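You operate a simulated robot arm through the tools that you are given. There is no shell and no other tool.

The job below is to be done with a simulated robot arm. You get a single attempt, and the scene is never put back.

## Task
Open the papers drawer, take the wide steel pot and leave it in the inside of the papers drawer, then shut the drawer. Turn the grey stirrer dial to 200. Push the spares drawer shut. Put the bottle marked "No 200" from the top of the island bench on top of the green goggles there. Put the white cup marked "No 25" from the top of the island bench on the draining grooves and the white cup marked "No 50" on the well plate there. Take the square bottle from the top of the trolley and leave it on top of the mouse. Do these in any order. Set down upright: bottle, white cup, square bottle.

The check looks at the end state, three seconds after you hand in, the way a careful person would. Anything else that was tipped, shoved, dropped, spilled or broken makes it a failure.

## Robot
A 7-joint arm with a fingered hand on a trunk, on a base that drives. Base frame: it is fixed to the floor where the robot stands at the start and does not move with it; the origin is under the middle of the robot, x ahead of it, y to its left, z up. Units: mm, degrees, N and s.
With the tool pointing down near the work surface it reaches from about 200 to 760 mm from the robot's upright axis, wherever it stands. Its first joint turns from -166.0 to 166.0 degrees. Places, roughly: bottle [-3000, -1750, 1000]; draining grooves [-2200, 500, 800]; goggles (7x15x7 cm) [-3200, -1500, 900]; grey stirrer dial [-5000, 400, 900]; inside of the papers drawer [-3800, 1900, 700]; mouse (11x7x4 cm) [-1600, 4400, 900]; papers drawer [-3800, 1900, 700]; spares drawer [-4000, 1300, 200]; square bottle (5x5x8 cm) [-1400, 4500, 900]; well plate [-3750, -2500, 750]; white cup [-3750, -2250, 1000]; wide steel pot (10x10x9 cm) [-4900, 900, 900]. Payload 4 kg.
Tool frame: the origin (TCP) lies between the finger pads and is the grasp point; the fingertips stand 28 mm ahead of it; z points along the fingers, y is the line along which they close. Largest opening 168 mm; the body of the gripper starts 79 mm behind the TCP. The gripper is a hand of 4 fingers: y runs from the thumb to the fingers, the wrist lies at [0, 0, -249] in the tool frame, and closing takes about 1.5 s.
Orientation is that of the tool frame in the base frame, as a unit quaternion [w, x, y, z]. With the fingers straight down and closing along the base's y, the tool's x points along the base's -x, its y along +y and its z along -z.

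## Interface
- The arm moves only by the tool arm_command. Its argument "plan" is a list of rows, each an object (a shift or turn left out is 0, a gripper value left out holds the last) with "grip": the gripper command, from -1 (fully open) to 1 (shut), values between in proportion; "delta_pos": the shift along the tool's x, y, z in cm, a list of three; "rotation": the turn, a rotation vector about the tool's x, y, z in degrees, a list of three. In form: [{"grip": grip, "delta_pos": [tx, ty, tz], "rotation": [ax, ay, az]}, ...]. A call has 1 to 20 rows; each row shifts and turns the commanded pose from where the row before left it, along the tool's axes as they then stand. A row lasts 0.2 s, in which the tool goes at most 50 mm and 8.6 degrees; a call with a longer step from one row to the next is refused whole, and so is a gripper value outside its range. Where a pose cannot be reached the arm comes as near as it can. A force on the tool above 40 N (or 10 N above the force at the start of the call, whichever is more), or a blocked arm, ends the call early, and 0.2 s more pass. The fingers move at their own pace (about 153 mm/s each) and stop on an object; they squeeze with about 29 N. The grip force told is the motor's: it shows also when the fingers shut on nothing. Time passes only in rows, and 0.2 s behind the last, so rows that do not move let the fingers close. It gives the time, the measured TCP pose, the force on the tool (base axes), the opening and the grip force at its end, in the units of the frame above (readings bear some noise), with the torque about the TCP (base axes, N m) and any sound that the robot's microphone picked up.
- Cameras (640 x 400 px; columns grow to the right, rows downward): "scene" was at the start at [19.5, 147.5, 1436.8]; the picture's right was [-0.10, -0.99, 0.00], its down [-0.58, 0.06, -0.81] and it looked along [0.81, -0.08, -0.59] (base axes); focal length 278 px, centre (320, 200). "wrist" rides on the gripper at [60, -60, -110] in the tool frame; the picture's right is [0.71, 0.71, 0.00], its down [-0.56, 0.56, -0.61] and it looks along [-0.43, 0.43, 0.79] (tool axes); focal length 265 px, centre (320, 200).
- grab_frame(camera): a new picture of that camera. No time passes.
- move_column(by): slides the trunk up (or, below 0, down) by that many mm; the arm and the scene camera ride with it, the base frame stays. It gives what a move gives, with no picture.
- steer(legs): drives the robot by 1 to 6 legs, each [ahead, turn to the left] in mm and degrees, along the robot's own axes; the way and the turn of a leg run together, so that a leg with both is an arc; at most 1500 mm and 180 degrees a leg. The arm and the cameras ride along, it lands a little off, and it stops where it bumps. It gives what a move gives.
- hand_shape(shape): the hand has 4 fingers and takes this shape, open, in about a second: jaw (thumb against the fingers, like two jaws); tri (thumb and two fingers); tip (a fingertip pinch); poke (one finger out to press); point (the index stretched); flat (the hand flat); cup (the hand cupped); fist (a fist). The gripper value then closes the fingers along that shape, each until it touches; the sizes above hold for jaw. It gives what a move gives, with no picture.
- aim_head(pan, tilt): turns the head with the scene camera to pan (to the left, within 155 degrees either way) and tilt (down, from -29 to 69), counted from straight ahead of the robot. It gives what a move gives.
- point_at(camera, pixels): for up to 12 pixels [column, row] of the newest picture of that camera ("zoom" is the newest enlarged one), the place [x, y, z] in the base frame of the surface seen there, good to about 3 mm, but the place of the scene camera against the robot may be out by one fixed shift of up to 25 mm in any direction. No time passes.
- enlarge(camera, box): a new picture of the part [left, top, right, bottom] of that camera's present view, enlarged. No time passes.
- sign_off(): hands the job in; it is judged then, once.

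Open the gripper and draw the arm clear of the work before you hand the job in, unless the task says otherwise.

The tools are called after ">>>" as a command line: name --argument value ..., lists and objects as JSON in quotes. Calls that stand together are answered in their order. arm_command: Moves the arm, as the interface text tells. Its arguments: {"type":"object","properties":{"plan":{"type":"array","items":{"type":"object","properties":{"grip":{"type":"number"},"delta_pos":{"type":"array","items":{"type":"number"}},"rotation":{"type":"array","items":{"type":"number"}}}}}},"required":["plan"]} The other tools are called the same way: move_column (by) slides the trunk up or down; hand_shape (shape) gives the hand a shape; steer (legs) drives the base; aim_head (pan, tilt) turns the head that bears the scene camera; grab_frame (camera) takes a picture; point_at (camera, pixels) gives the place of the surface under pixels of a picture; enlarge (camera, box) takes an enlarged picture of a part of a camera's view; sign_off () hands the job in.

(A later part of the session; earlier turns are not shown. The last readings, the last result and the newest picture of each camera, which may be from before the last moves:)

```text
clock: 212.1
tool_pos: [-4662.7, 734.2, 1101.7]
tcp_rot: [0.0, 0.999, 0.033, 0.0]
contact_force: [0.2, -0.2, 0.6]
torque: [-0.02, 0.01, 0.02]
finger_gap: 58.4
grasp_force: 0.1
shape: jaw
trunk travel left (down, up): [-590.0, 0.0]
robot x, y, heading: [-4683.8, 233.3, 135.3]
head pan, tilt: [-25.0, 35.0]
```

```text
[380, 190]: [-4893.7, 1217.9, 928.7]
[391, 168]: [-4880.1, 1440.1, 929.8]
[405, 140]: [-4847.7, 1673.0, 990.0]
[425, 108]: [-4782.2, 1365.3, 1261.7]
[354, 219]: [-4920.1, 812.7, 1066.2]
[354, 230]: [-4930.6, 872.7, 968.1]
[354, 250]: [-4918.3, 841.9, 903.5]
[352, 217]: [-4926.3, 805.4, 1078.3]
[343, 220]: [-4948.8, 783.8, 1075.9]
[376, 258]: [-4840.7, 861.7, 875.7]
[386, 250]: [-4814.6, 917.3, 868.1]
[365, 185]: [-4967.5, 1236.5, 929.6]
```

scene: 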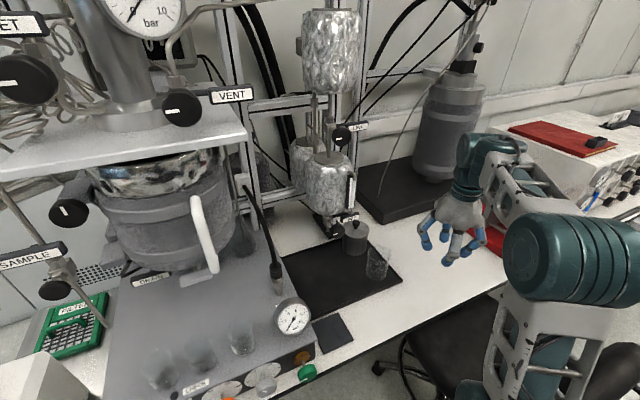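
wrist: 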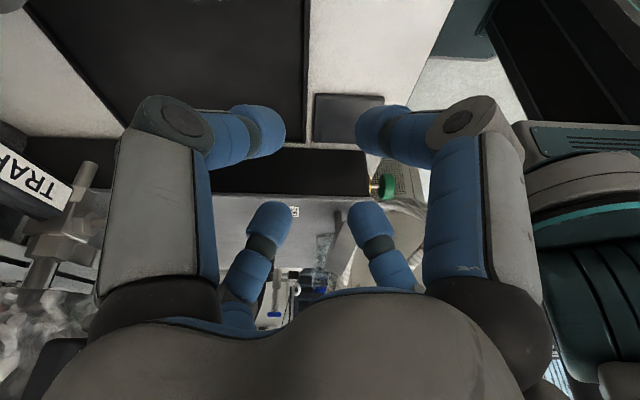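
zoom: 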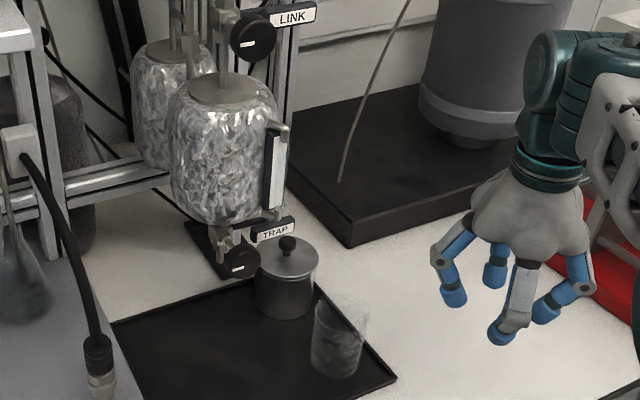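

The rod is far away (u≈4320). I zoom on the knob to get its centre precisely.

>>> enlarge --camera "scene" --box '[335, 205, 395, 285]'

>>> point_at --camera "scene" --pixels '[[356, 222], [356, 226], [355, 232], [363, 235], [347, 235], [356, 248], [345, 250], [367, 250], [366, 217], [362, 216]]'

```text
5.00 times, centred on (365, 245) of scene
```

zoom: 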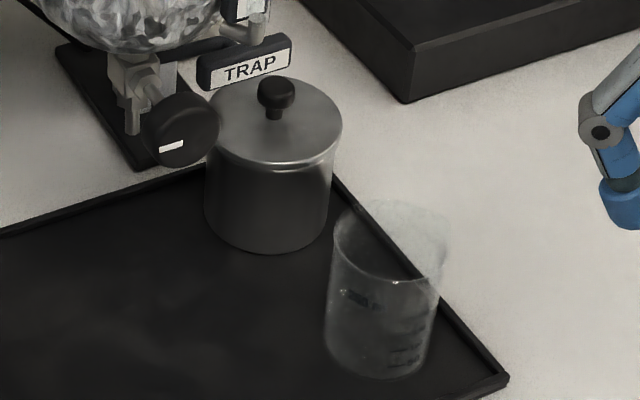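

```text
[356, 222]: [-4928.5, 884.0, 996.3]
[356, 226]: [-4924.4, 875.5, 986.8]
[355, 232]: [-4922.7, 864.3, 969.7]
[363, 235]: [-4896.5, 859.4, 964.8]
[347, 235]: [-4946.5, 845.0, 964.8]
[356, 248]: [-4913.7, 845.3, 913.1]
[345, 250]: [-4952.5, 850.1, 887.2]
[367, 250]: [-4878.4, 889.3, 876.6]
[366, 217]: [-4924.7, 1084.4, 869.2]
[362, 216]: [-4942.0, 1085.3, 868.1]
```

The knob centre is near u≈4112, v≈2861, top z≈977. I extend forward with the tool vertical along v≈2770, well right of the TRAP label.

>>> arm_command --plan '[{"delta_pos": [-3.03, -3.72, 0]}, {"delta_pos": [-3.03, -3.72, 0]}, {"delta_pos": [-3.03, -3.72, 0]}, {"delta_pos": [-3.03, -3.72, 0]}, {"delta_pos": [-3.03, -3.72, 0]}, {"delta_pos": [-3.03, -3.72, 0]}]'

>>> grab_frame --camera "scene"

>>> grab_frame --camera "wrist"

```text
clock: 213.5
tool_pos: [-4847.6, 925.3, 1099.6]
tcp_rot: [0.0, 0.999, 0.033, 0.001]
contact_force: [0.7, -1.2, 0.2]
torque: [0.06, 0.04, 0.02]
finger_gap: 58.8
grasp_force: 0.0
shape: jaw
out of reach, approached as far as the arm can: row 6
trunk travel left (down, up): [-590.0, 0.0]
robot x, y, heading: [-4684.4, 236.5, 135.1]
head pan, tilt: [-25.0, 35.0]
```

```text
taken
```

scene: 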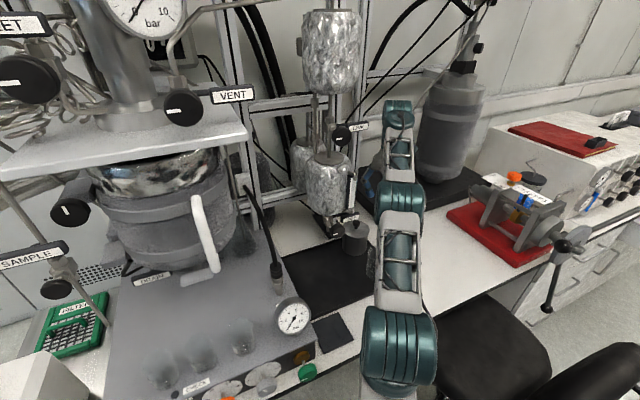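

```text
taken
```

wrist: 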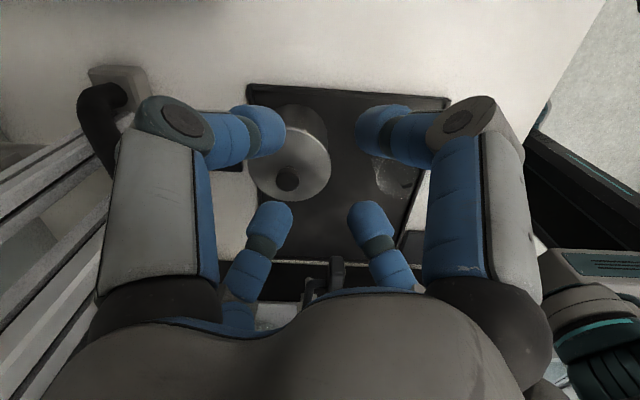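

The wrist view now shows the pot from above with the knob at (287,178) and the beaker at (392,172). I measure them with the wrist camera.

>>> point_at --camera "wrist" --pixels '[[287, 178], [287, 172], [287, 186], [279, 178], [296, 178], [290, 200], [260, 180], [325, 160], [290, 130], [300, 112], [392, 165], [350, 130]]'

>>> enlarge --camera "wrist" --box '[220, 80, 440, 220]'

```text
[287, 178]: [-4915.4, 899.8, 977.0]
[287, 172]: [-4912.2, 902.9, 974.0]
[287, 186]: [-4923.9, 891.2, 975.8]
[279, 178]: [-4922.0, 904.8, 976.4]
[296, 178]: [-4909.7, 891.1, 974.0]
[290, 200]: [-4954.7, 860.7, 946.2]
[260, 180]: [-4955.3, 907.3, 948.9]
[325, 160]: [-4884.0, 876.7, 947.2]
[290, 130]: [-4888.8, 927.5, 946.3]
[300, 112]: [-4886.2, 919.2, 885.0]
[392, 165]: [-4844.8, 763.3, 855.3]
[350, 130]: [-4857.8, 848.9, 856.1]
```

```text
2.86 times, centred on (330, 150) of wrist
```

zoom: 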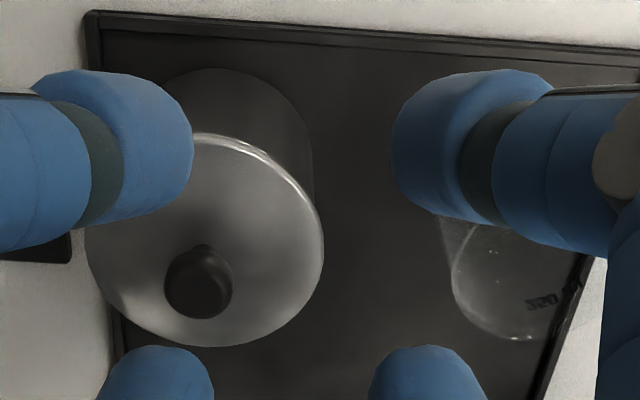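

With the wrist camera the knob centre is at u≈4112, v≈2845, cap Ø≈25 mm, top z≈976, lid top z≈947 (so the scene camera reads ~20 mm too far left). The arm is near full stretch, so I check the room in front of my base to move closer.

>>> aim_head --pan 10 --tilt 69

>>> grab_frame --camera "scene"

```text
clock: 214.5
tool_pos: [-4847.6, 928.6, 1096.2]
tcp_rot: [0.001, 0.999, 0.032, 0.001]
contact_force: [0.6, 0.1, -0.2]
torque: [0.05, -0.02, 0.03]
finger_gap: 58.7
grasp_force: 0.0
shape: jaw
trunk travel left (down, up): [-590.0, 0.0]
robot x, y, heading: [-4681.9, 233.0, 135.1]
head pan, tilt: [10.0, 68.8]
```

```text
taken
```

scene: 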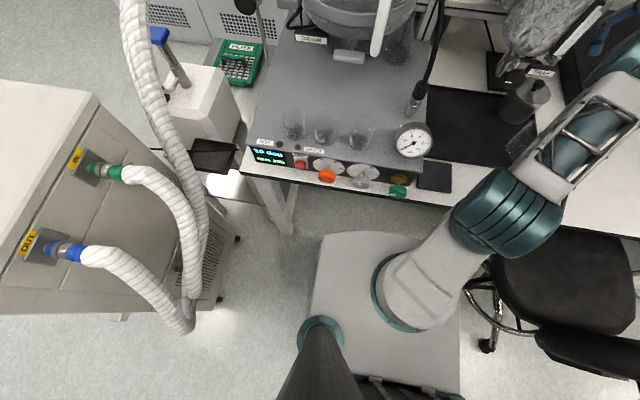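

>>> point_at --camera "scene" --pixels '[[390, 237], [330, 240], [455, 250], [318, 320], [460, 390], [398, 192], [362, 182], [420, 190], [490, 345], [300, 330]]'

```text
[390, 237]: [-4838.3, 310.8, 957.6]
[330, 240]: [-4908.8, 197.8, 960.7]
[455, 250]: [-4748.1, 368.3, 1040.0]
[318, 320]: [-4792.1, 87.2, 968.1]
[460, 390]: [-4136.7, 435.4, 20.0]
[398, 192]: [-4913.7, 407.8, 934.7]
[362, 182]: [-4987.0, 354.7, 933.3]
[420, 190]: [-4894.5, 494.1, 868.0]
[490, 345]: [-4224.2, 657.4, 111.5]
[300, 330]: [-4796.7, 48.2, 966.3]
```

My base shelf ends at u≈3641 and there is room; I drive 40 mm closer to the bench.

>>> steer --legs '[[40, 0]]'

>>> arm_command --plan '[{"rotation": [-5.9, -5.9, 0]}, {"rotation": [-5.9, -5.9, 0]}, {"rotation": [-3, -3, 0]}]'

>>> grab_frame --camera "wrist"

>>> aim_head --pan -25 --tilt 35

>>> grab_frame --camera "scene"

```text
clock: 215.4
tool_pos: [-4878.1, 957.0, 1095.9]
tcp_rot: [0.001, 0.999, 0.033, 0.002]
contact_force: [0.5, 0.0, -0.3]
torque: [-0.02, -0.04, 0.0]
finger_gap: 58.8
grasp_force: 0.1
shape: jaw
trunk travel left (down, up): [-590.0, 0.0]
robot x, y, heading: [-4712.9, 262.3, 135.2]
head pan, tilt: [10.0, 68.8]
```

```text
clock: 216.2
tool_pos: [-4871.3, 927.5, 1097.7]
tcp_rot: [0.025, 0.999, 0.031, -0.023]
contact_force: [0.4, -1.4, -0.4]
torque: [0.03, 0.03, -0.01]
finger_gap: 58.8
grasp_force: 0.1
shape: jaw
out of reach, approached as far as the arm can: row 1, 2, 3
trunk travel left (down, up): [-590.0, 0.0]
robot x, y, heading: [-4713.1, 262.9, 135.2]
head pan, tilt: [10.0, 68.8]
```

```text
taken
```

wrist: 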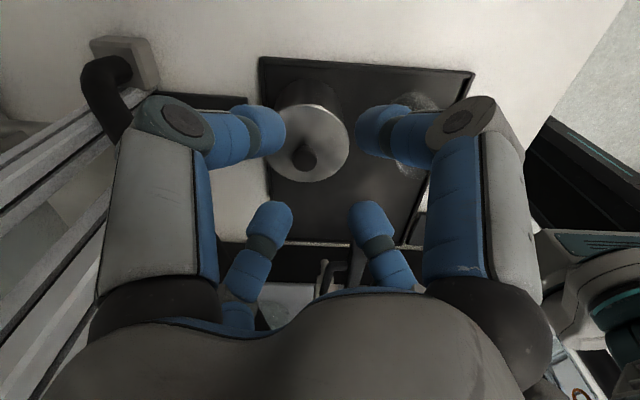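

```text
clock: 217.2
tool_pos: [-4872.5, 928.7, 1096.2]
tcp_rot: [0.024, 0.999, 0.033, -0.021]
contact_force: [-0.6, 0.1, -1.0]
torque: [0.0, -0.03, -0.02]
finger_gap: 58.9
grasp_force: 0.0
shape: jaw
trunk travel left (down, up): [-590.0, 0.0]
robot x, y, heading: [-4710.6, 261.9, 134.9]
head pan, tilt: [-25.0, 35.0]
```

```text
taken
```

scene: 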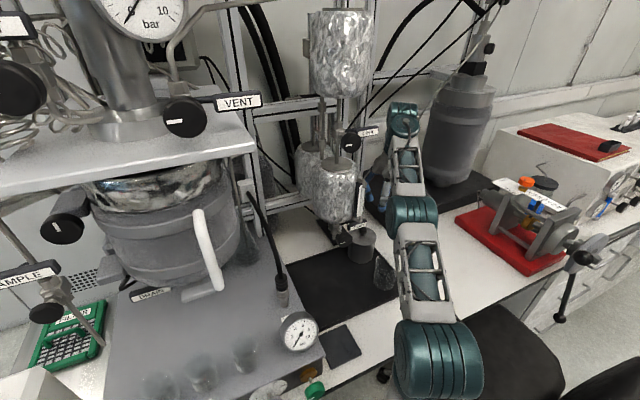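

Too stretched to tilt at this height. I lower 80 mm beside the pot (fingertips still above the knob) and then tilt.

>>> arm_command --plan '[{"delta_pos": [0.8, -0.8, 4]}, {"delta_pos": [0.8, -0.8, 4]}, {"rotation": [-5.5, -5.5, 0]}, {"rotation": [-5.5, -5.5, 0]}]'

>>> grab_frame --camera "wrist"

>>> grab_frame --camera "scene"

```text
clock: 218.2
tool_pos: [-4865.2, 936.9, 1025.7]
tcp_rot: [0.027, 0.999, 0.032, -0.019]
contact_force: [-0.3, -0.1, -0.3]
torque: [0.0, 0.02, 0.0]
finger_gap: 59.0
grasp_force: 0.0
shape: jaw
out of reach, approached as far as the arm can: row 1, 3, 4
trunk travel left (down, up): [-590.0, 0.0]
robot x, y, heading: [-4714.6, 261.5, 135.0]
head pan, tilt: [-25.0, 35.0]
```

```text
taken
```

wrist: 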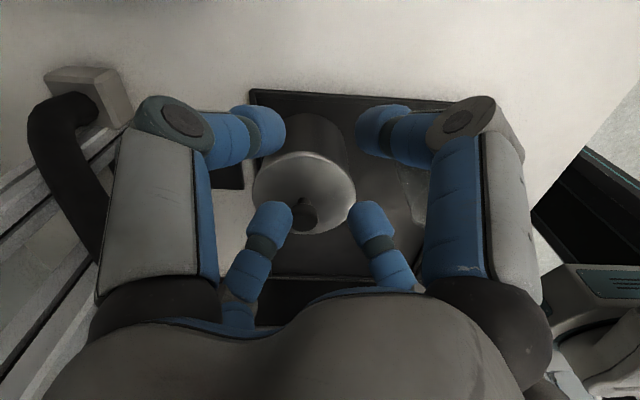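

```text
taken
```

scene: 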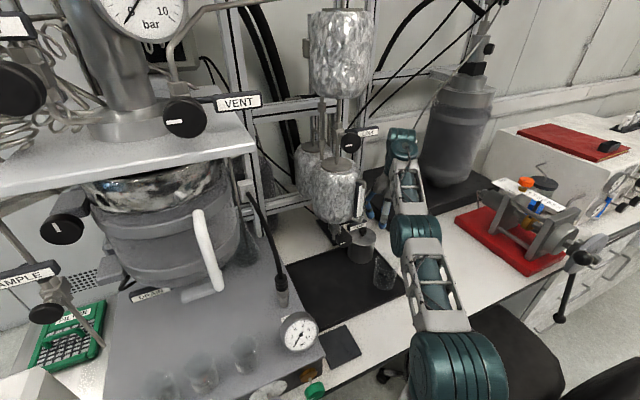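

The tilt outward is limited here. I retreat up and back to free space and try whether the fingertip-pinch hand shape gives a slimmer reach.

>>> arm_command --plan '[{"delta_pos": [0, 0, -4]}, {"delta_pos": [0, 0, -3]}, {"delta_pos": [3.3, 3.5, 0]}, {"delta_pos": [3.3, 3.5, 0]}, {"delta_pos": [3.3, 3.5, 0]}, {"delta_pos": [3.3, 3.5, 0]}, {"delta_pos": [3.3, 3.5, 0]}]'

>>> hand_shape --shape "tip"

>>> grab_frame --camera "wrist"

>>> grab_frame --camera "scene"

```text
clock: 220.0
tool_pos: [-4749.4, 766.9, 1086.4]
tcp_rot: [0.024, 0.997, 0.077, -0.005]
contact_force: [0.2, 1.0, -0.2]
torque: [0.02, 0.01, 0.02]
finger_gap: 58.6
grasp_force: 0.1
shape: jaw
out of reach, approached as far as the arm can: row 2, 6, 7
trunk travel left (down, up): [-590.0, 0.0]
robot x, y, heading: [-4713.1, 262.0, 135.3]
head pan, tilt: [-25.0, 35.0]
stopped in row 7: the arm was blocked; the commanded pose is now the measured one
```

```text
clock: 220.9
tool_pos: [-4748.9, 768.8, 1087.6]
tcp_rot: [0.024, 0.997, 0.078, -0.004]
contact_force: [0.4, -0.5, 0.2]
torque: [0.0, -0.02, -0.04]
finger_gap: 167.8
grasp_force: 0.1
shape: tip
trunk travel left (down, up): [-590.0, 0.0]
robot x, y, heading: [-4714.6, 263.0, 135.3]
head pan, tilt: [-25.0, 35.0]
```

```text
taken
```

wrist: 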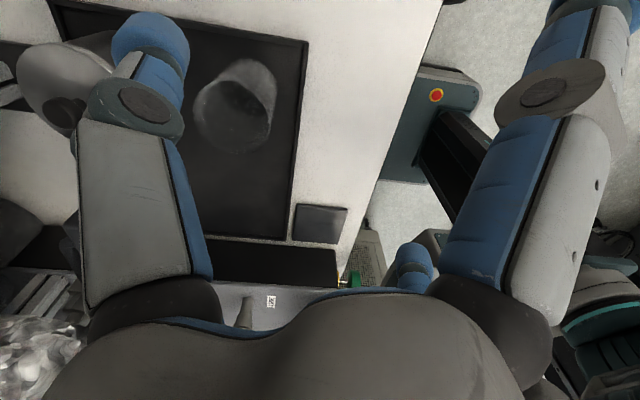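

```text
taken
```

scene: 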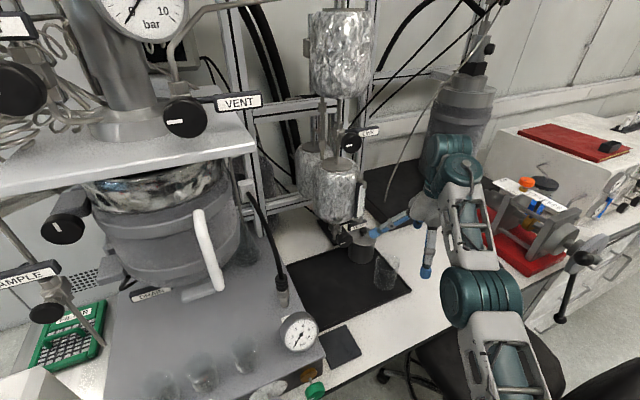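

The tip shape uses two fingers with the others folded. I partly close it to see how the pinch looks.

>>> arm_command --plan '[{"grip": 0.6}, {}, {}, {}]'

>>> grab_frame --camera "wrist"

>>> enlarge --camera "scene" --box '[330, 120, 520, 320]'

```text
clock: 221.9
tool_pos: [-4749.2, 767.8, 1087.5]
tcp_rot: [0.024, 0.997, 0.078, -0.005]
contact_force: [0.6, -0.4, -1.2]
torque: [-0.01, -0.05, 0.0]
finger_gap: 33.9
grasp_force: 0.0
shape: tip
trunk travel left (down, up): [-590.0, 0.0]
robot x, y, heading: [-4709.3, 263.1, 135.3]
head pan, tilt: [-25.0, 35.0]
```

```text
taken
```

wrist: 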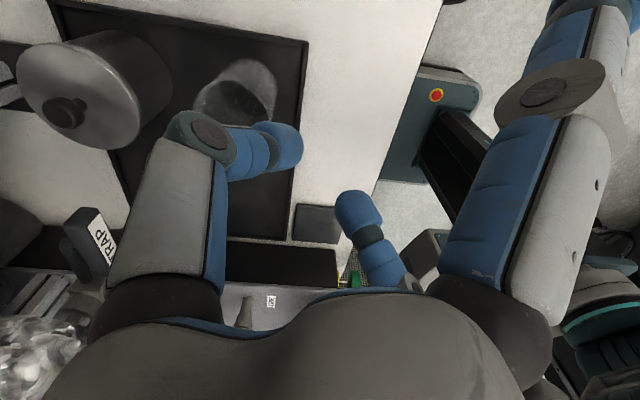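

```text
2.00 times, centred on (425, 220) of scene
```

zoom: 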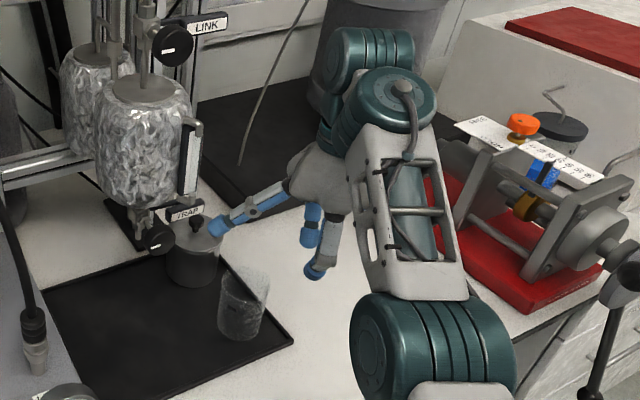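

In this shape the idle fingers stay stretched outward — not useful. But the wrist view now shows the TRAP label and knob together; I measure them.

>>> point_at --camera "wrist" --pixels '[[65, 112], [95, 212], [103, 240], [112, 262], [75, 225], [90, 250], [70, 240], [20, 75], [135, 110], [240, 70], [245, 100], [60, 290]]'

>>> enlarge --camera "wrist" --box '[0, 20, 200, 320]'

```text
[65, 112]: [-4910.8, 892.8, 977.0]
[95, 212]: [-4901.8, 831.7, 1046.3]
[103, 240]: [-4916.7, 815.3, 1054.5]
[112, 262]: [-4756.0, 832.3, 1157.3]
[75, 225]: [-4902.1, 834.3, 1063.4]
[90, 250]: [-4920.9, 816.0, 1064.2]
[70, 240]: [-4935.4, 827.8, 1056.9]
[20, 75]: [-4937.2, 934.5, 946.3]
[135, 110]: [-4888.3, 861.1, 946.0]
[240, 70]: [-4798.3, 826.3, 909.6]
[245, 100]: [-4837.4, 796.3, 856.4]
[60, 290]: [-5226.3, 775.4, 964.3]
```

```text
1.33 times, centred on (100, 170) of wrist
```

zoom: 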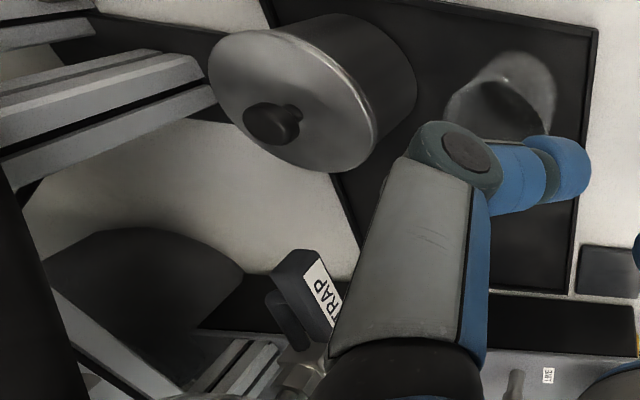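

The label's right end is at u≈4055, v≈2877, z 1040–1066 — about 64 mm from the knob axis, so a vertical grasp fits if the label falls between two fingers. I check the LINK valve's position as well.

>>> hand_shape --shape "jaw"

>>> grab_frame --camera "scene"

>>> point_at --camera "scene" --pixels '[[352, 140], [375, 133], [380, 131], [360, 180], [361, 215], [362, 200], [340, 160], [340, 205], [345, 95], [376, 90], [320, 190], [358, 226]]'

```text
clock: 222.8
tool_pos: [-4748.4, 768.2, 1088.1]
tcp_rot: [0.024, 0.997, 0.078, -0.006]
contact_force: [0.3, -0.2, -1.0]
torque: [0.02, -0.03, -0.02]
finger_gap: 168.1
grasp_force: 0.2
shape: jaw
trunk travel left (down, up): [-590.0, 0.0]
robot x, y, heading: [-4709.2, 263.2, 135.2]
head pan, tilt: [-25.0, 35.0]
```

```text
taken
```

scene: 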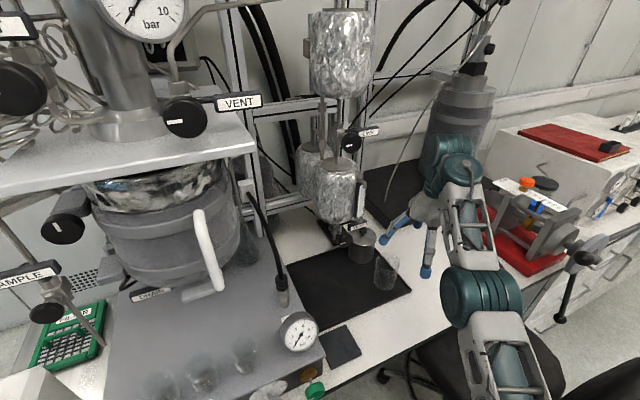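

```text
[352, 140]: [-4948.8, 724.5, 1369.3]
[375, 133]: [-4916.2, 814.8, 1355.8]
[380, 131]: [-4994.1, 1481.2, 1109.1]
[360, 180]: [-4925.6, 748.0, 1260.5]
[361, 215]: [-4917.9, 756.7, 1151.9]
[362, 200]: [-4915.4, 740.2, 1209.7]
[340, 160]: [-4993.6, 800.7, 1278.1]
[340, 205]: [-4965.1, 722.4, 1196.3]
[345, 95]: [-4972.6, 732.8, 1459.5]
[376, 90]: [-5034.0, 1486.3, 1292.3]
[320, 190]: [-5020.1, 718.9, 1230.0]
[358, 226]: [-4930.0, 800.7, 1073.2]
```

The LINK label also sticks out at z≈1337, so I want about 15° of tilt and fingers at front/back/left/right. For that I need my base about 65 mm further right: I narrow the fingers, back off, and shift right in steps.

>>> arm_command --plan '[{"grip": 0.55}, {}, {}]'

>>> steer --legs '[[-200, 0], [0, -40], [105, 0], [0, 40]]'

>>> aim_head --pan -40 --tilt 55

>>> grab_frame --camera "scene"

```text
clock: 223.6
tool_pos: [-4749.0, 768.6, 1086.4]
tcp_rot: [0.025, 0.997, 0.078, -0.005]
contact_force: [-0.3, -0.7, -0.6]
torque: [-0.01, -0.01, -0.03]
finger_gap: 38.3
grasp_force: 0.1
shape: jaw
trunk travel left (down, up): [-590.0, 0.0]
robot x, y, heading: [-4710.2, 264.6, 135.1]
head pan, tilt: [-25.0, 35.0]
```

```text
clock: 229.7
tool_pos: [-4616.8, 731.0, 1087.1]
tcp_rot: [0.024, 0.997, 0.078, -0.005]
contact_force: [0.2, 0.0, -0.5]
torque: [-0.03, -0.02, 0.01]
finger_gap: 38.0
grasp_force: 0.0
shape: jaw
trunk travel left (down, up): [-590.0, 0.0]
robot x, y, heading: [-4578.6, 226.2, 135.4]
head pan, tilt: [-25.0, 35.0]
```

```text
clock: 230.5
tool_pos: [-4617.7, 732.4, 1087.6]
tcp_rot: [0.024, 0.997, 0.079, -0.005]
contact_force: [-0.2, 0.3, -0.8]
torque: [-0.02, -0.03, 0.01]
finger_gap: 37.8
grasp_force: 0.0
shape: jaw
trunk travel left (down, up): [-590.0, 0.0]
robot x, y, heading: [-4579.5, 226.3, 135.3]
head pan, tilt: [-40.0, 55.0]
```

```text
taken
```

scene: 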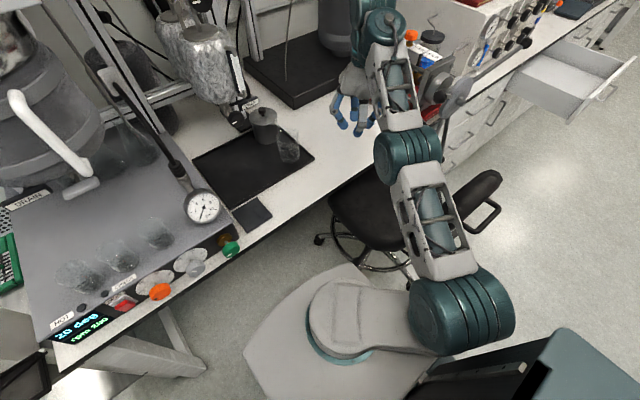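

Now at u≈3398, v≈3078. I check the nearest caster at (319,241) relative to my right side.

>>> point_at --camera "scene" --pixels '[[319, 241], [316, 236], [410, 285], [365, 275], [350, 268], [245, 335], [330, 265]]'

```text
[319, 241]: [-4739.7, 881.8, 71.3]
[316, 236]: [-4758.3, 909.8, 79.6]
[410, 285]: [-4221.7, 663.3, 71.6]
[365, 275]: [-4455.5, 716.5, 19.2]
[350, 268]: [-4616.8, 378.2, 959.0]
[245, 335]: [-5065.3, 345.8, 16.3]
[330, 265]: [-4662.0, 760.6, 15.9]
```

Another caster shows; the nearest one is hidden but known. I go 100 mm forward, keeping about 40 mm from it.

>>> steer --legs '[[100, 0]]'

>>> arm_command --plan '[{"rotation": [0, 0, 8.3]}, {"rotation": [0, 0, 8.3]}, {"rotation": [0, 0, 8.3]}, {"rotation": [0, 0, 8.3]}, {"rotation": [0, 0, 8.3]}, {"rotation": [0, 0, 8.3]}, {"rotation": [0, 0, 4.5]}]'

>>> aim_head --pan -25 --tilt 35

>>> grab_frame --camera "scene"

>>> grab_frame --camera "wrist"

```text
clock: 231.7
tool_pos: [-4689.5, 802.9, 1086.4]
tcp_rot: [0.025, 0.997, 0.077, -0.004]
contact_force: [-0.6, 0.6, -0.2]
torque: [-0.03, -0.02, 0.01]
finger_gap: 37.9
grasp_force: 0.0
shape: jaw
trunk travel left (down, up): [-590.0, 0.0]
robot x, y, heading: [-4647.9, 297.0, 135.5]
head pan, tilt: [-40.0, 55.0]
```

```text
clock: 233.3
tool_pos: [-4688.1, 801.3, 1086.6]
tcp_rot: [0.024, 0.922, -0.387, 0.006]
contact_force: [-0.2, -0.6, -0.3]
torque: [-0.02, 0.02, -0.01]
finger_gap: 38.1
grasp_force: 0.1
shape: jaw
trunk travel left (down, up): [-590.0, 0.0]
robot x, y, heading: [-4648.6, 295.7, 135.4]
head pan, tilt: [-40.0, 55.0]
```

```text
clock: 234.1
tool_pos: [-4689.1, 801.6, 1087.6]
tcp_rot: [0.024, 0.922, -0.386, 0.007]
contact_force: [0.3, 0.0, -0.2]
torque: [0.02, 0.0, 0.03]
finger_gap: 38.0
grasp_force: 0.1
shape: jaw
trunk travel left (down, up): [-590.0, 0.0]
robot x, y, heading: [-4648.7, 298.3, 135.4]
head pan, tilt: [-25.0, 35.0]
```

```text
taken
```

scene: 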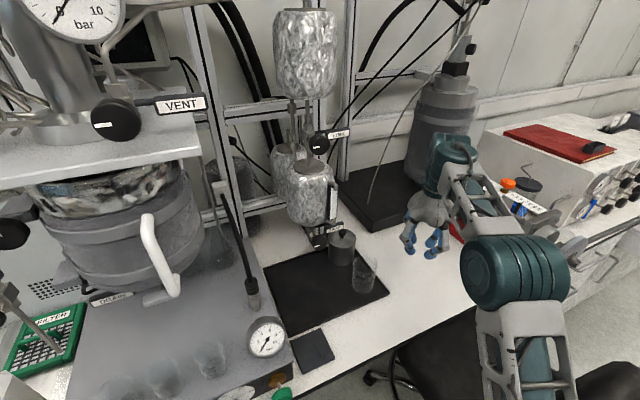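

```text
taken
```

wrist: 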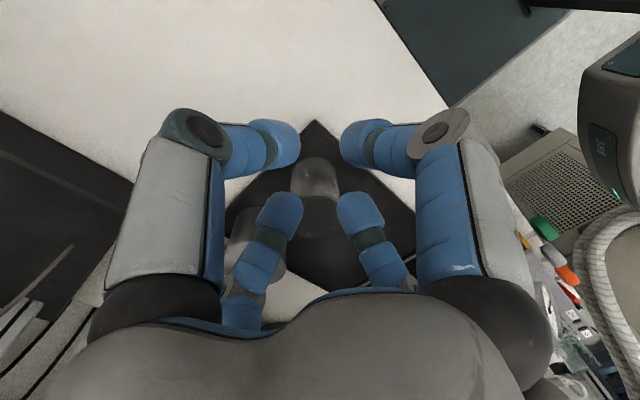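

Roll done: fingers now at front/back/left/right. I move forward 230 mm and slightly left to stand beside the pot, at safe height.

>>> arm_command --plan '[{"delta_pos": [-4.6, 0.6, 0]}, {"delta_pos": [-4.6, 0.6, 0]}, {"delta_pos": [-4.6, 0.6, 0]}, {"delta_pos": [-4.6, 0.6, 0]}, {"delta_pos": [-4.6, 0.6, 0]}, {"delta_pos": [0, 0, 3]}, {"delta_pos": [0, 0, 3]}]'

>>> grab_frame --camera "scene"

>>> grab_frame --camera "wrist"

```text
clock: 235.7
tool_pos: [-4871.2, 942.6, 1020.6]
tcp_rot: [0.023, 0.923, -0.384, 0.006]
contact_force: [0.5, 0.0, 0.0]
torque: [0.0, -0.02, -0.01]
finger_gap: 38.4
grasp_force: 0.1
shape: jaw
trunk travel left (down, up): [-590.0, 0.0]
robot x, y, heading: [-4653.7, 298.5, 135.2]
head pan, tilt: [-25.0, 35.0]
```

```text
taken
```

scene: 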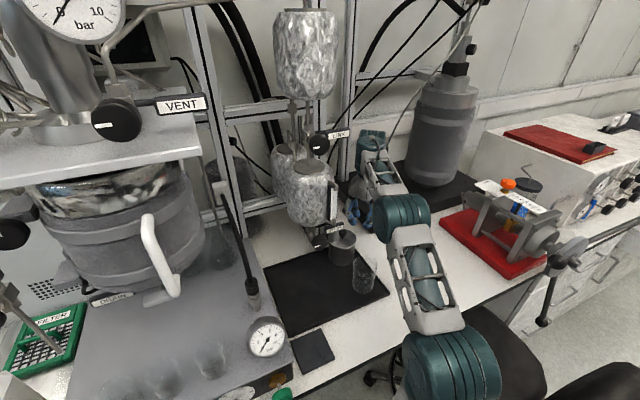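

```text
taken
```

wrist: 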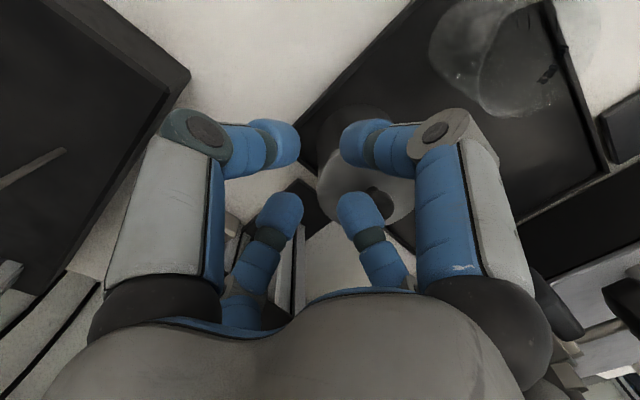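

Now at u≈4111, v≈2778, z≈1021. I tilt the tool 15° (wrist to the right).

>>> arm_command --plan '[{"rotation": [-7, 0, 0]}, {"rotation": [-7, 0, 0]}]'

>>> grab_frame --camera "wrist"

>>> grab_frame --camera "scene"

```text
clock: 236.3
tool_pos: [-4871.2, 941.8, 1020.0]
tcp_rot: [0.137, 0.913, -0.383, -0.04]
contact_force: [0.6, 0.2, 0.6]
torque: [0.0, 0.01, 0.03]
finger_gap: 38.0
grasp_force: 0.1
shape: jaw
trunk travel left (down, up): [-590.0, 0.0]
robot x, y, heading: [-4648.3, 297.7, 135.3]
head pan, tilt: [-25.0, 35.0]
```

```text
taken
```

wrist: 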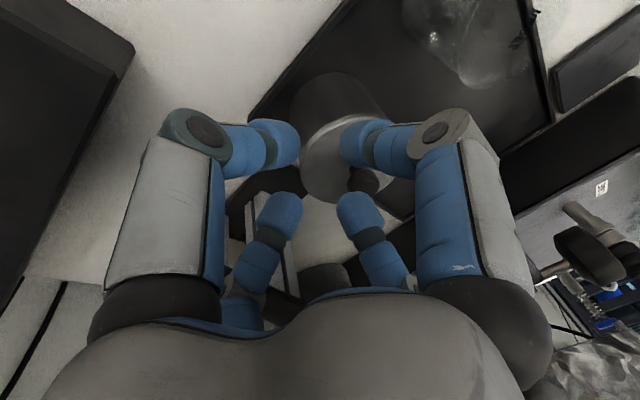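

```text
taken
```

scene: 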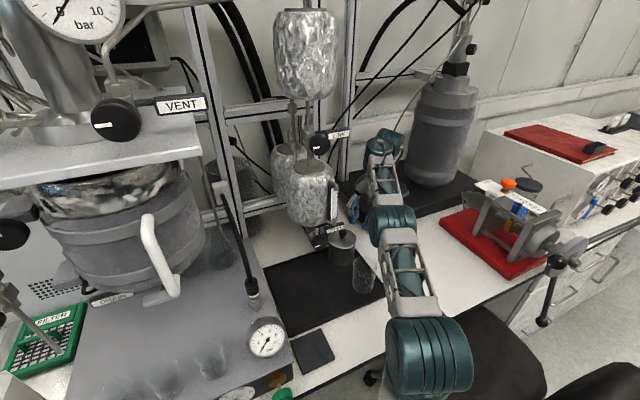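

Tilt is 16°. I move 67 mm left (at a height where the leading finger clears the knob) to centre over the knob.

>>> arm_command --plan '[{"delta_pos": [-0.1, 2.15, 0.63]}, {"delta_pos": [0, 2.15, 0.63]}, {"delta_pos": [0, 2.13, 0.62]}]'

>>> grab_frame --camera "wrist"

>>> enlarge --camera "scene" --box '[270, 110, 450, 310]'

```text
clock: 237.1
tool_pos: [-4919.6, 895.2, 1021.3]
tcp_rot: [0.136, 0.913, -0.384, -0.04]
contact_force: [0.0, 0.8, -0.3]
torque: [0.02, -0.04, 0.0]
finger_gap: 38.0
grasp_force: 0.0
shape: jaw
trunk travel left (down, up): [-590.0, 0.0]
robot x, y, heading: [-4648.9, 298.4, 135.3]
head pan, tilt: [-25.0, 35.0]
```

```text
taken
```

wrist: 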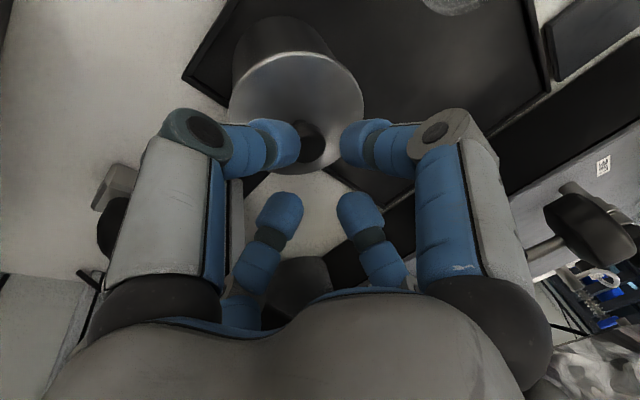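

```text
2.00 times, centred on (360, 210) of scene
```

zoom: 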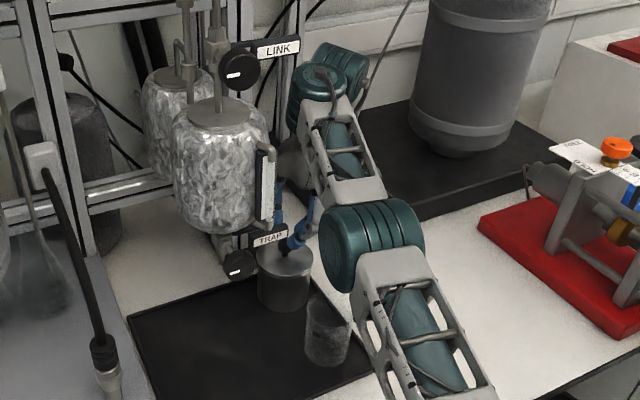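

The knob shows at about (312,143), close to the expected (306,149). I verify its position once more.

>>> enlarge --camera "wrist" --box '[260, 90, 380, 200]'

>>> point_at --camera "wrist" --pixels '[[312, 143], [305, 143], [318, 143], [312, 152], [312, 135], [318, 128], [300, 120]]'

```text
3.64 times, centred on (320, 145) of wrist
```

zoom: 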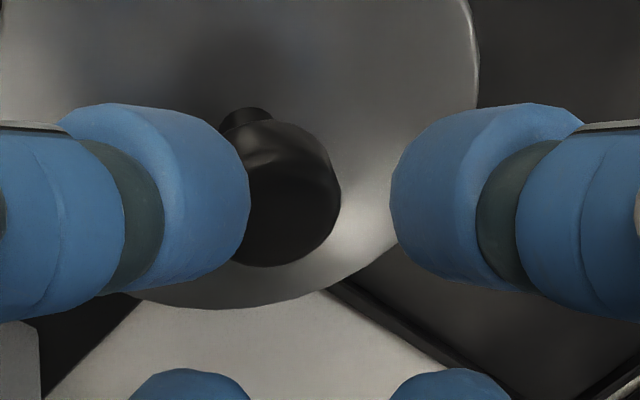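

```text
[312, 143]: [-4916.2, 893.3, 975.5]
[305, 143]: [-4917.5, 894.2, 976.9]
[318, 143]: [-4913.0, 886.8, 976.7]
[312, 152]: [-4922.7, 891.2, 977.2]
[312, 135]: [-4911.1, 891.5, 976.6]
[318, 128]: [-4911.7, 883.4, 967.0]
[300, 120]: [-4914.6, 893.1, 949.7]
```

Aligned within about 2 mm. I descend 29 mm straight down around the knob.

>>> arm_command --plan '[{"delta_pos": [0, -0.28, 0.96]}, {"delta_pos": [0, -0.28, 0.96]}, {"delta_pos": [0, -0.27, 0.92]}]'

>>> grab_frame --camera "wrist"

```text
clock: 237.9
tool_pos: [-4920.2, 894.8, 991.4]
tcp_rot: [0.136, 0.912, -0.384, -0.041]
contact_force: [-0.7, -0.4, 0.0]
torque: [0.0, 0.01, 0.0]
finger_gap: 38.0
grasp_force: 0.2
shape: jaw
trunk travel left (down, up): [-590.0, 0.0]
robot x, y, heading: [-4647.0, 299.7, 135.4]
head pan, tilt: [-25.0, 35.0]
```

```text
taken
```

wrist: 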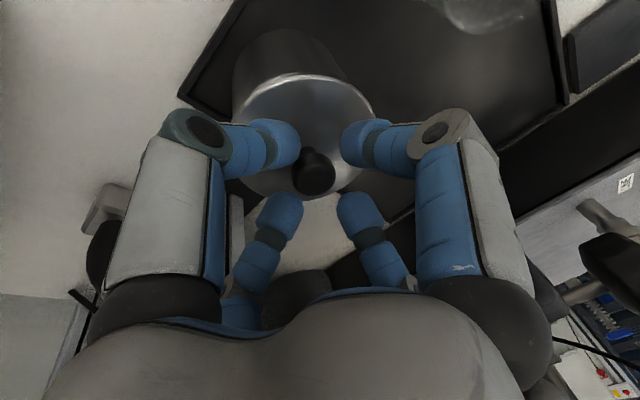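

No contact yet and the knob sits between the fingertips. I close the hand on it.

>>> arm_command --plan '[{"grip": 1}, {}, {}, {}, {}]'

>>> grab_frame --camera "wrist"

```text
clock: 239.1
tool_pos: [-4919.1, 894.4, 992.2]
tcp_rot: [0.136, 0.912, -0.384, -0.041]
contact_force: [0.7, 0.7, 0.4]
torque: [0.04, -0.04, 0.0]
finger_gap: 23.2
grasp_force: 28.2
shape: jaw
trunk travel left (down, up): [-590.0, 0.0]
robot x, y, heading: [-4649.9, 298.5, 135.2]
head pan, tilt: [-25.0, 35.0]
heard: snap
```

```text
taken
```

wrist: 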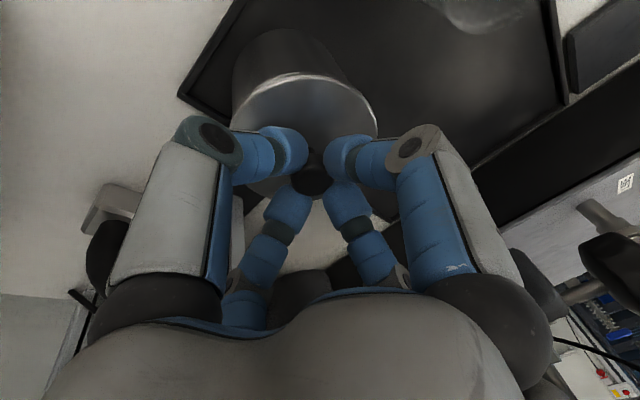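

Gripped (gap 23 mm); a snap was heard, perhaps the contact on the knob. I lift gently 20 mm and check whether the whole pot follows.

>>> arm_command --plan '[{"delta_pos": [0, 0.14, -0.48]}, {"delta_pos": [0, 0.14, -0.48]}, {"delta_pos": [0, 0.14, -0.48]}, {"delta_pos": [0, 0.14, -0.48]}]'

>>> grab_frame --camera "wrist"

>>> enlarge --camera "scene" --box '[280, 160, 420, 310]'

```text
clock: 240.1
tool_pos: [-4919.2, 895.4, 1012.4]
tcp_rot: [0.135, 0.912, -0.385, -0.039]
contact_force: [-0.2, 0.6, 0.1]
torque: [-0.03, 0.0, 0.0]
finger_gap: 23.1
grasp_force: 28.9
shape: jaw
trunk travel left (down, up): [-590.0, 0.0]
robot x, y, heading: [-4652.1, 297.2, 135.2]
head pan, tilt: [-25.0, 35.0]
```

```text
taken
```

wrist: 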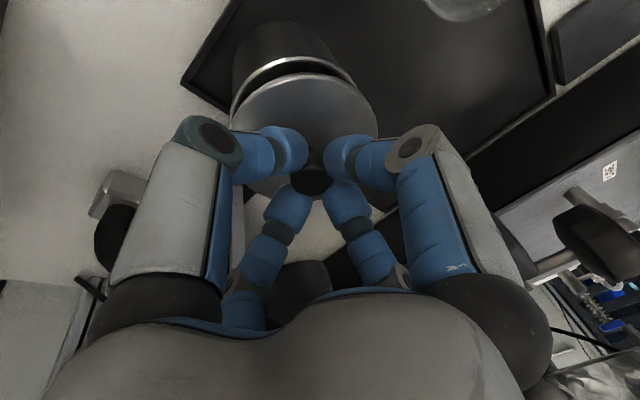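

```text
2.67 times, centred on (350, 235) of scene
```

zoom: 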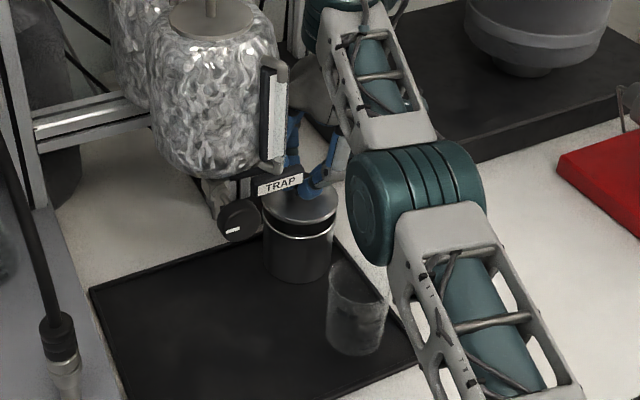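

Only the lid came up — it is separate from the pot. I set it straight back down where it was.

>>> arm_command --plan '[{"delta_pos": [0, -0.14, 0.48]}, {"delta_pos": [0, -0.14, 0.48]}, {"delta_pos": [0, -0.14, 0.48]}, {"delta_pos": [0, -0.14, 0.48]}, {}]'

>>> grab_frame --camera "wrist"

>>> enlarge --camera "scene" --box '[300, 200, 400, 310]'

```text
clock: 241.3
tool_pos: [-4918.6, 894.4, 991.1]
tcp_rot: [0.136, 0.912, -0.384, -0.042]
contact_force: [-0.5, 0.3, 1.5]
torque: [0.08, -0.07, -0.01]
finger_gap: 23.2
grasp_force: 29.5
shape: jaw
trunk travel left (down, up): [-590.0, 0.0]
robot x, y, heading: [-4648.1, 295.9, 135.1]
head pan, tilt: [-25.0, 35.0]
```

```text
taken
```

wrist: 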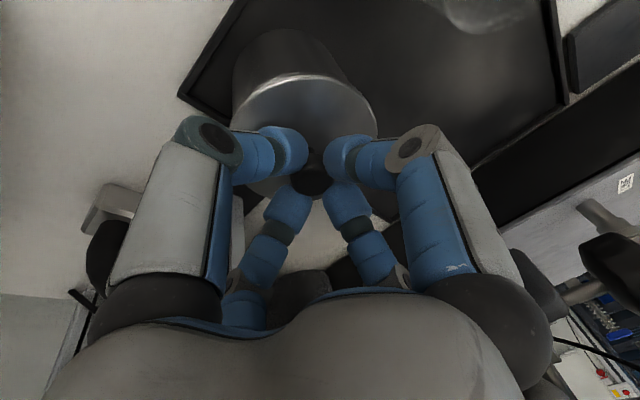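

```text
3.64 times, centred on (350, 255) of scene
```

zoom: 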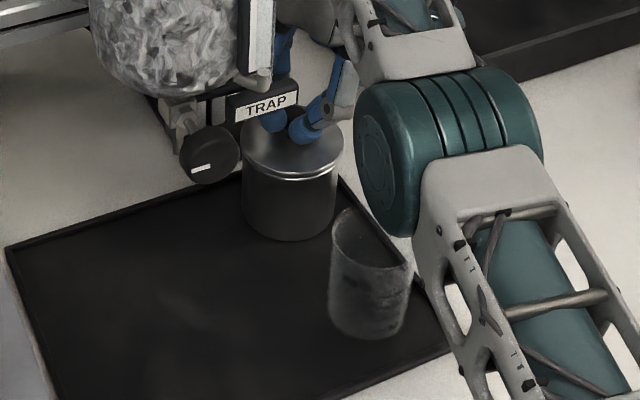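

The lid is back on the rim. I press down 3 mm gently to seat it, then open the fingers slightly.

>>> arm_command --plan '[{"delta_pos": [0, -0.05, 0.15]}, {"delta_pos": [0, -0.05, 0.15]}, {}]'

>>> arm_command --plan '[{"grip": 0.5}, {}, {}]'

>>> enlarge --camera "scene" --box '[300, 200, 400, 310]'

>>> grab_frame --camera "wrist"

```text
clock: 242.1
tool_pos: [-4919.2, 894.0, 989.6]
tcp_rot: [0.135, 0.913, -0.384, -0.041]
contact_force: [-1.0, 2.2, 17.1]
torque: [0.22, -0.02, 0.02]
finger_gap: 23.5
grasp_force: 28.6
shape: jaw
trunk travel left (down, up): [-590.0, 0.0]
robot x, y, heading: [-4650.1, 297.0, 135.3]
head pan, tilt: [-25.0, 35.0]
```

```text
clock: 242.9
tool_pos: [-4918.4, 894.9, 987.7]
tcp_rot: [0.137, 0.912, -0.384, -0.039]
contact_force: [0.2, -0.3, 0.1]
torque: [0.0, 0.02, 0.01]
finger_gap: 42.0
grasp_force: 0.1
shape: jaw
trunk travel left (down, up): [-590.0, 0.0]
robot x, y, heading: [-4648.5, 297.3, 135.5]
head pan, tilt: [-25.0, 35.0]
heard: snap
```

```text
3.64 times, centred on (350, 255) of scene
```

zoom: 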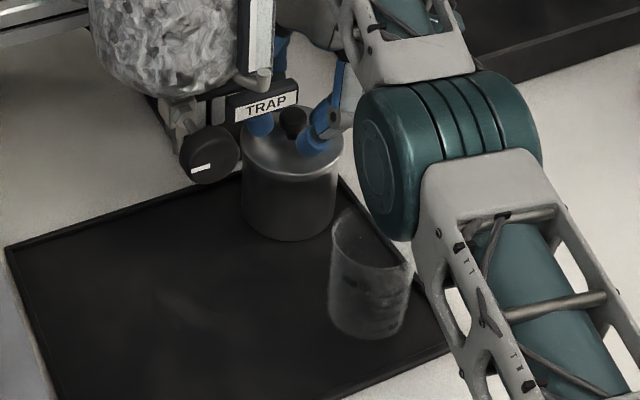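

```text
taken
```

wrist: 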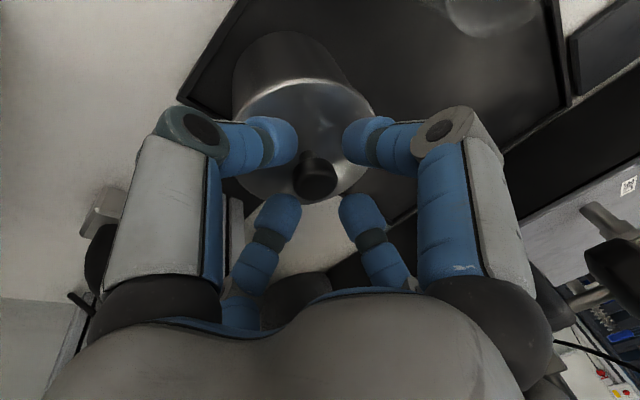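

The lid snapped back on. Now I'll grip the pot body instead: I open the fingers to 114 mm here (below the label, above the lid) and reduce the tilt to about 9°.

>>> arm_command --plan '[{"delta_pos": [0, 0.11, -0.38]}, {"grip": -0.357}, {}, {}, {"rotation": [3.5, 0, 0]}, {"rotation": [3.5, 0, 0]}]'

>>> grab_frame --camera "wrist"

>>> enlarge --camera "scene" --box '[270, 110, 450, 310]'

```text
clock: 244.3
tool_pos: [-4918.5, 894.0, 991.4]
tcp_rot: [0.081, 0.919, -0.386, -0.017]
contact_force: [0.1, 0.2, -0.9]
torque: [0.0, -0.02, -0.01]
finger_gap: 113.0
grasp_force: 0.0
shape: jaw
trunk travel left (down, up): [-590.0, 0.0]
robot x, y, heading: [-4653.7, 296.9, 135.4]
head pan, tilt: [-25.0, 35.0]
```

```text
taken
```

wrist: 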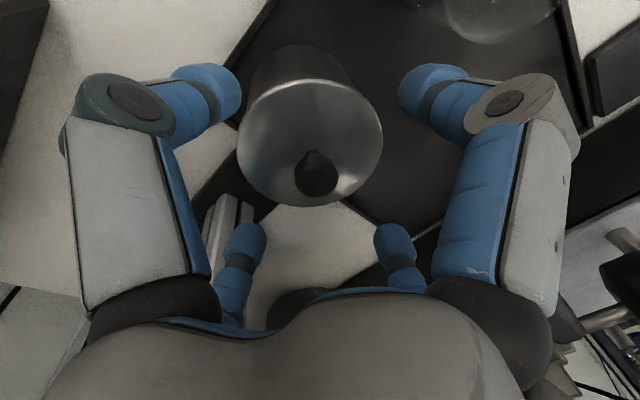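

```text
2.00 times, centred on (360, 210) of scene
```

zoom: 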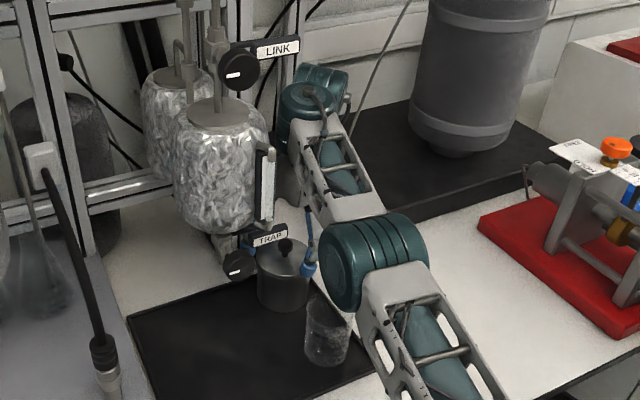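

The open fingers surround the lid in the wrist view (lid from column 237 to 383, rows 78–207). I measure the rim to centre precisely, and the beaker's rim.

>>> point_at --camera "wrist" --pixels '[[241, 145], [379, 140], [300, 84], [290, 200], [350, 195], [345, 95], [255, 110], [450, 10], [480, 40], [520, 35], [560, 10], [315, 178]]'

```text
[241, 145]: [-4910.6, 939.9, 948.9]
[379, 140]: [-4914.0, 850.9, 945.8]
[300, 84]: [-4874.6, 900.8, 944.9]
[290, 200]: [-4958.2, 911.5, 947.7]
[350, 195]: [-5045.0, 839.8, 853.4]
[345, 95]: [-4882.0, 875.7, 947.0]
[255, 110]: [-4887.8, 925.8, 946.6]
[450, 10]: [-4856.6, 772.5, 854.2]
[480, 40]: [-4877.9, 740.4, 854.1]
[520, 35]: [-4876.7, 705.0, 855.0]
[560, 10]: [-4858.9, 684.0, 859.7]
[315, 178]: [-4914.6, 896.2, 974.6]
```

The lid centre is at u≈4111.5, v≈2845.5, and I'm at 4110/2845.7. I descend 46 mm straight down around the pot body, in small steps.

>>> arm_command --plan '[{"delta_pos": [0, -0.12, 0.75]}, {"delta_pos": [0, -0.12, 0.75]}, {"delta_pos": [0, -0.12, 0.75]}, {"delta_pos": [0, -0.12, 0.75]}, {"delta_pos": [0, -0.12, 0.75]}, {"delta_pos": [0, -0.12, 0.75]}]'

>>> grab_frame --camera "wrist"

>>> enlarge --camera "scene" --box '[290, 180, 400, 300]'

```text
clock: 245.7
tool_pos: [-4917.8, 894.4, 946.8]
tcp_rot: [0.08, 0.919, -0.385, -0.018]
contact_force: [-0.1, 0.6, 0.8]
torque: [0.01, -0.02, 0.0]
finger_gap: 113.4
grasp_force: 0.1
shape: jaw
trunk travel left (down, up): [-590.0, 0.0]
robot x, y, heading: [-4650.0, 295.1, 135.5]
head pan, tilt: [-25.0, 35.0]
```

```text
taken
```

wrist: 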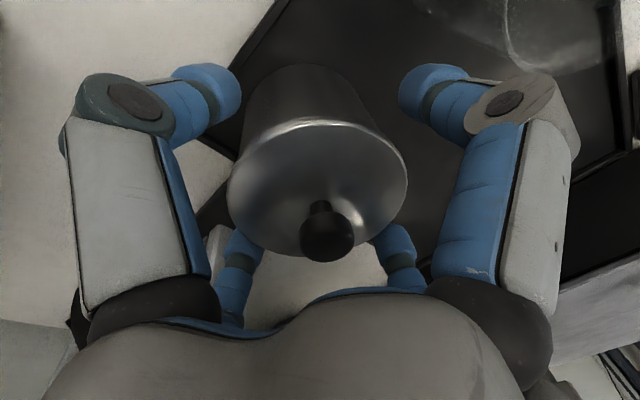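

```text
3.33 times, centred on (345, 240) of scene
```

zoom: 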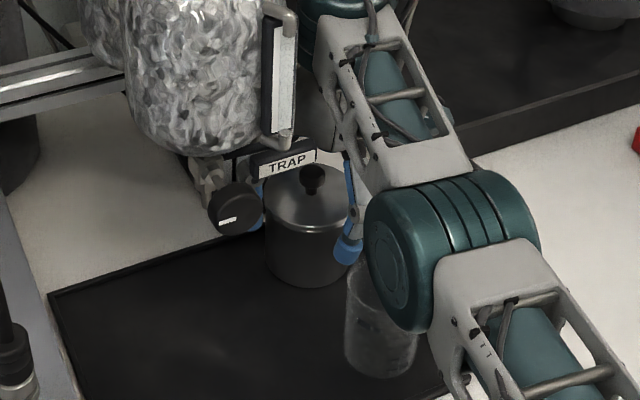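

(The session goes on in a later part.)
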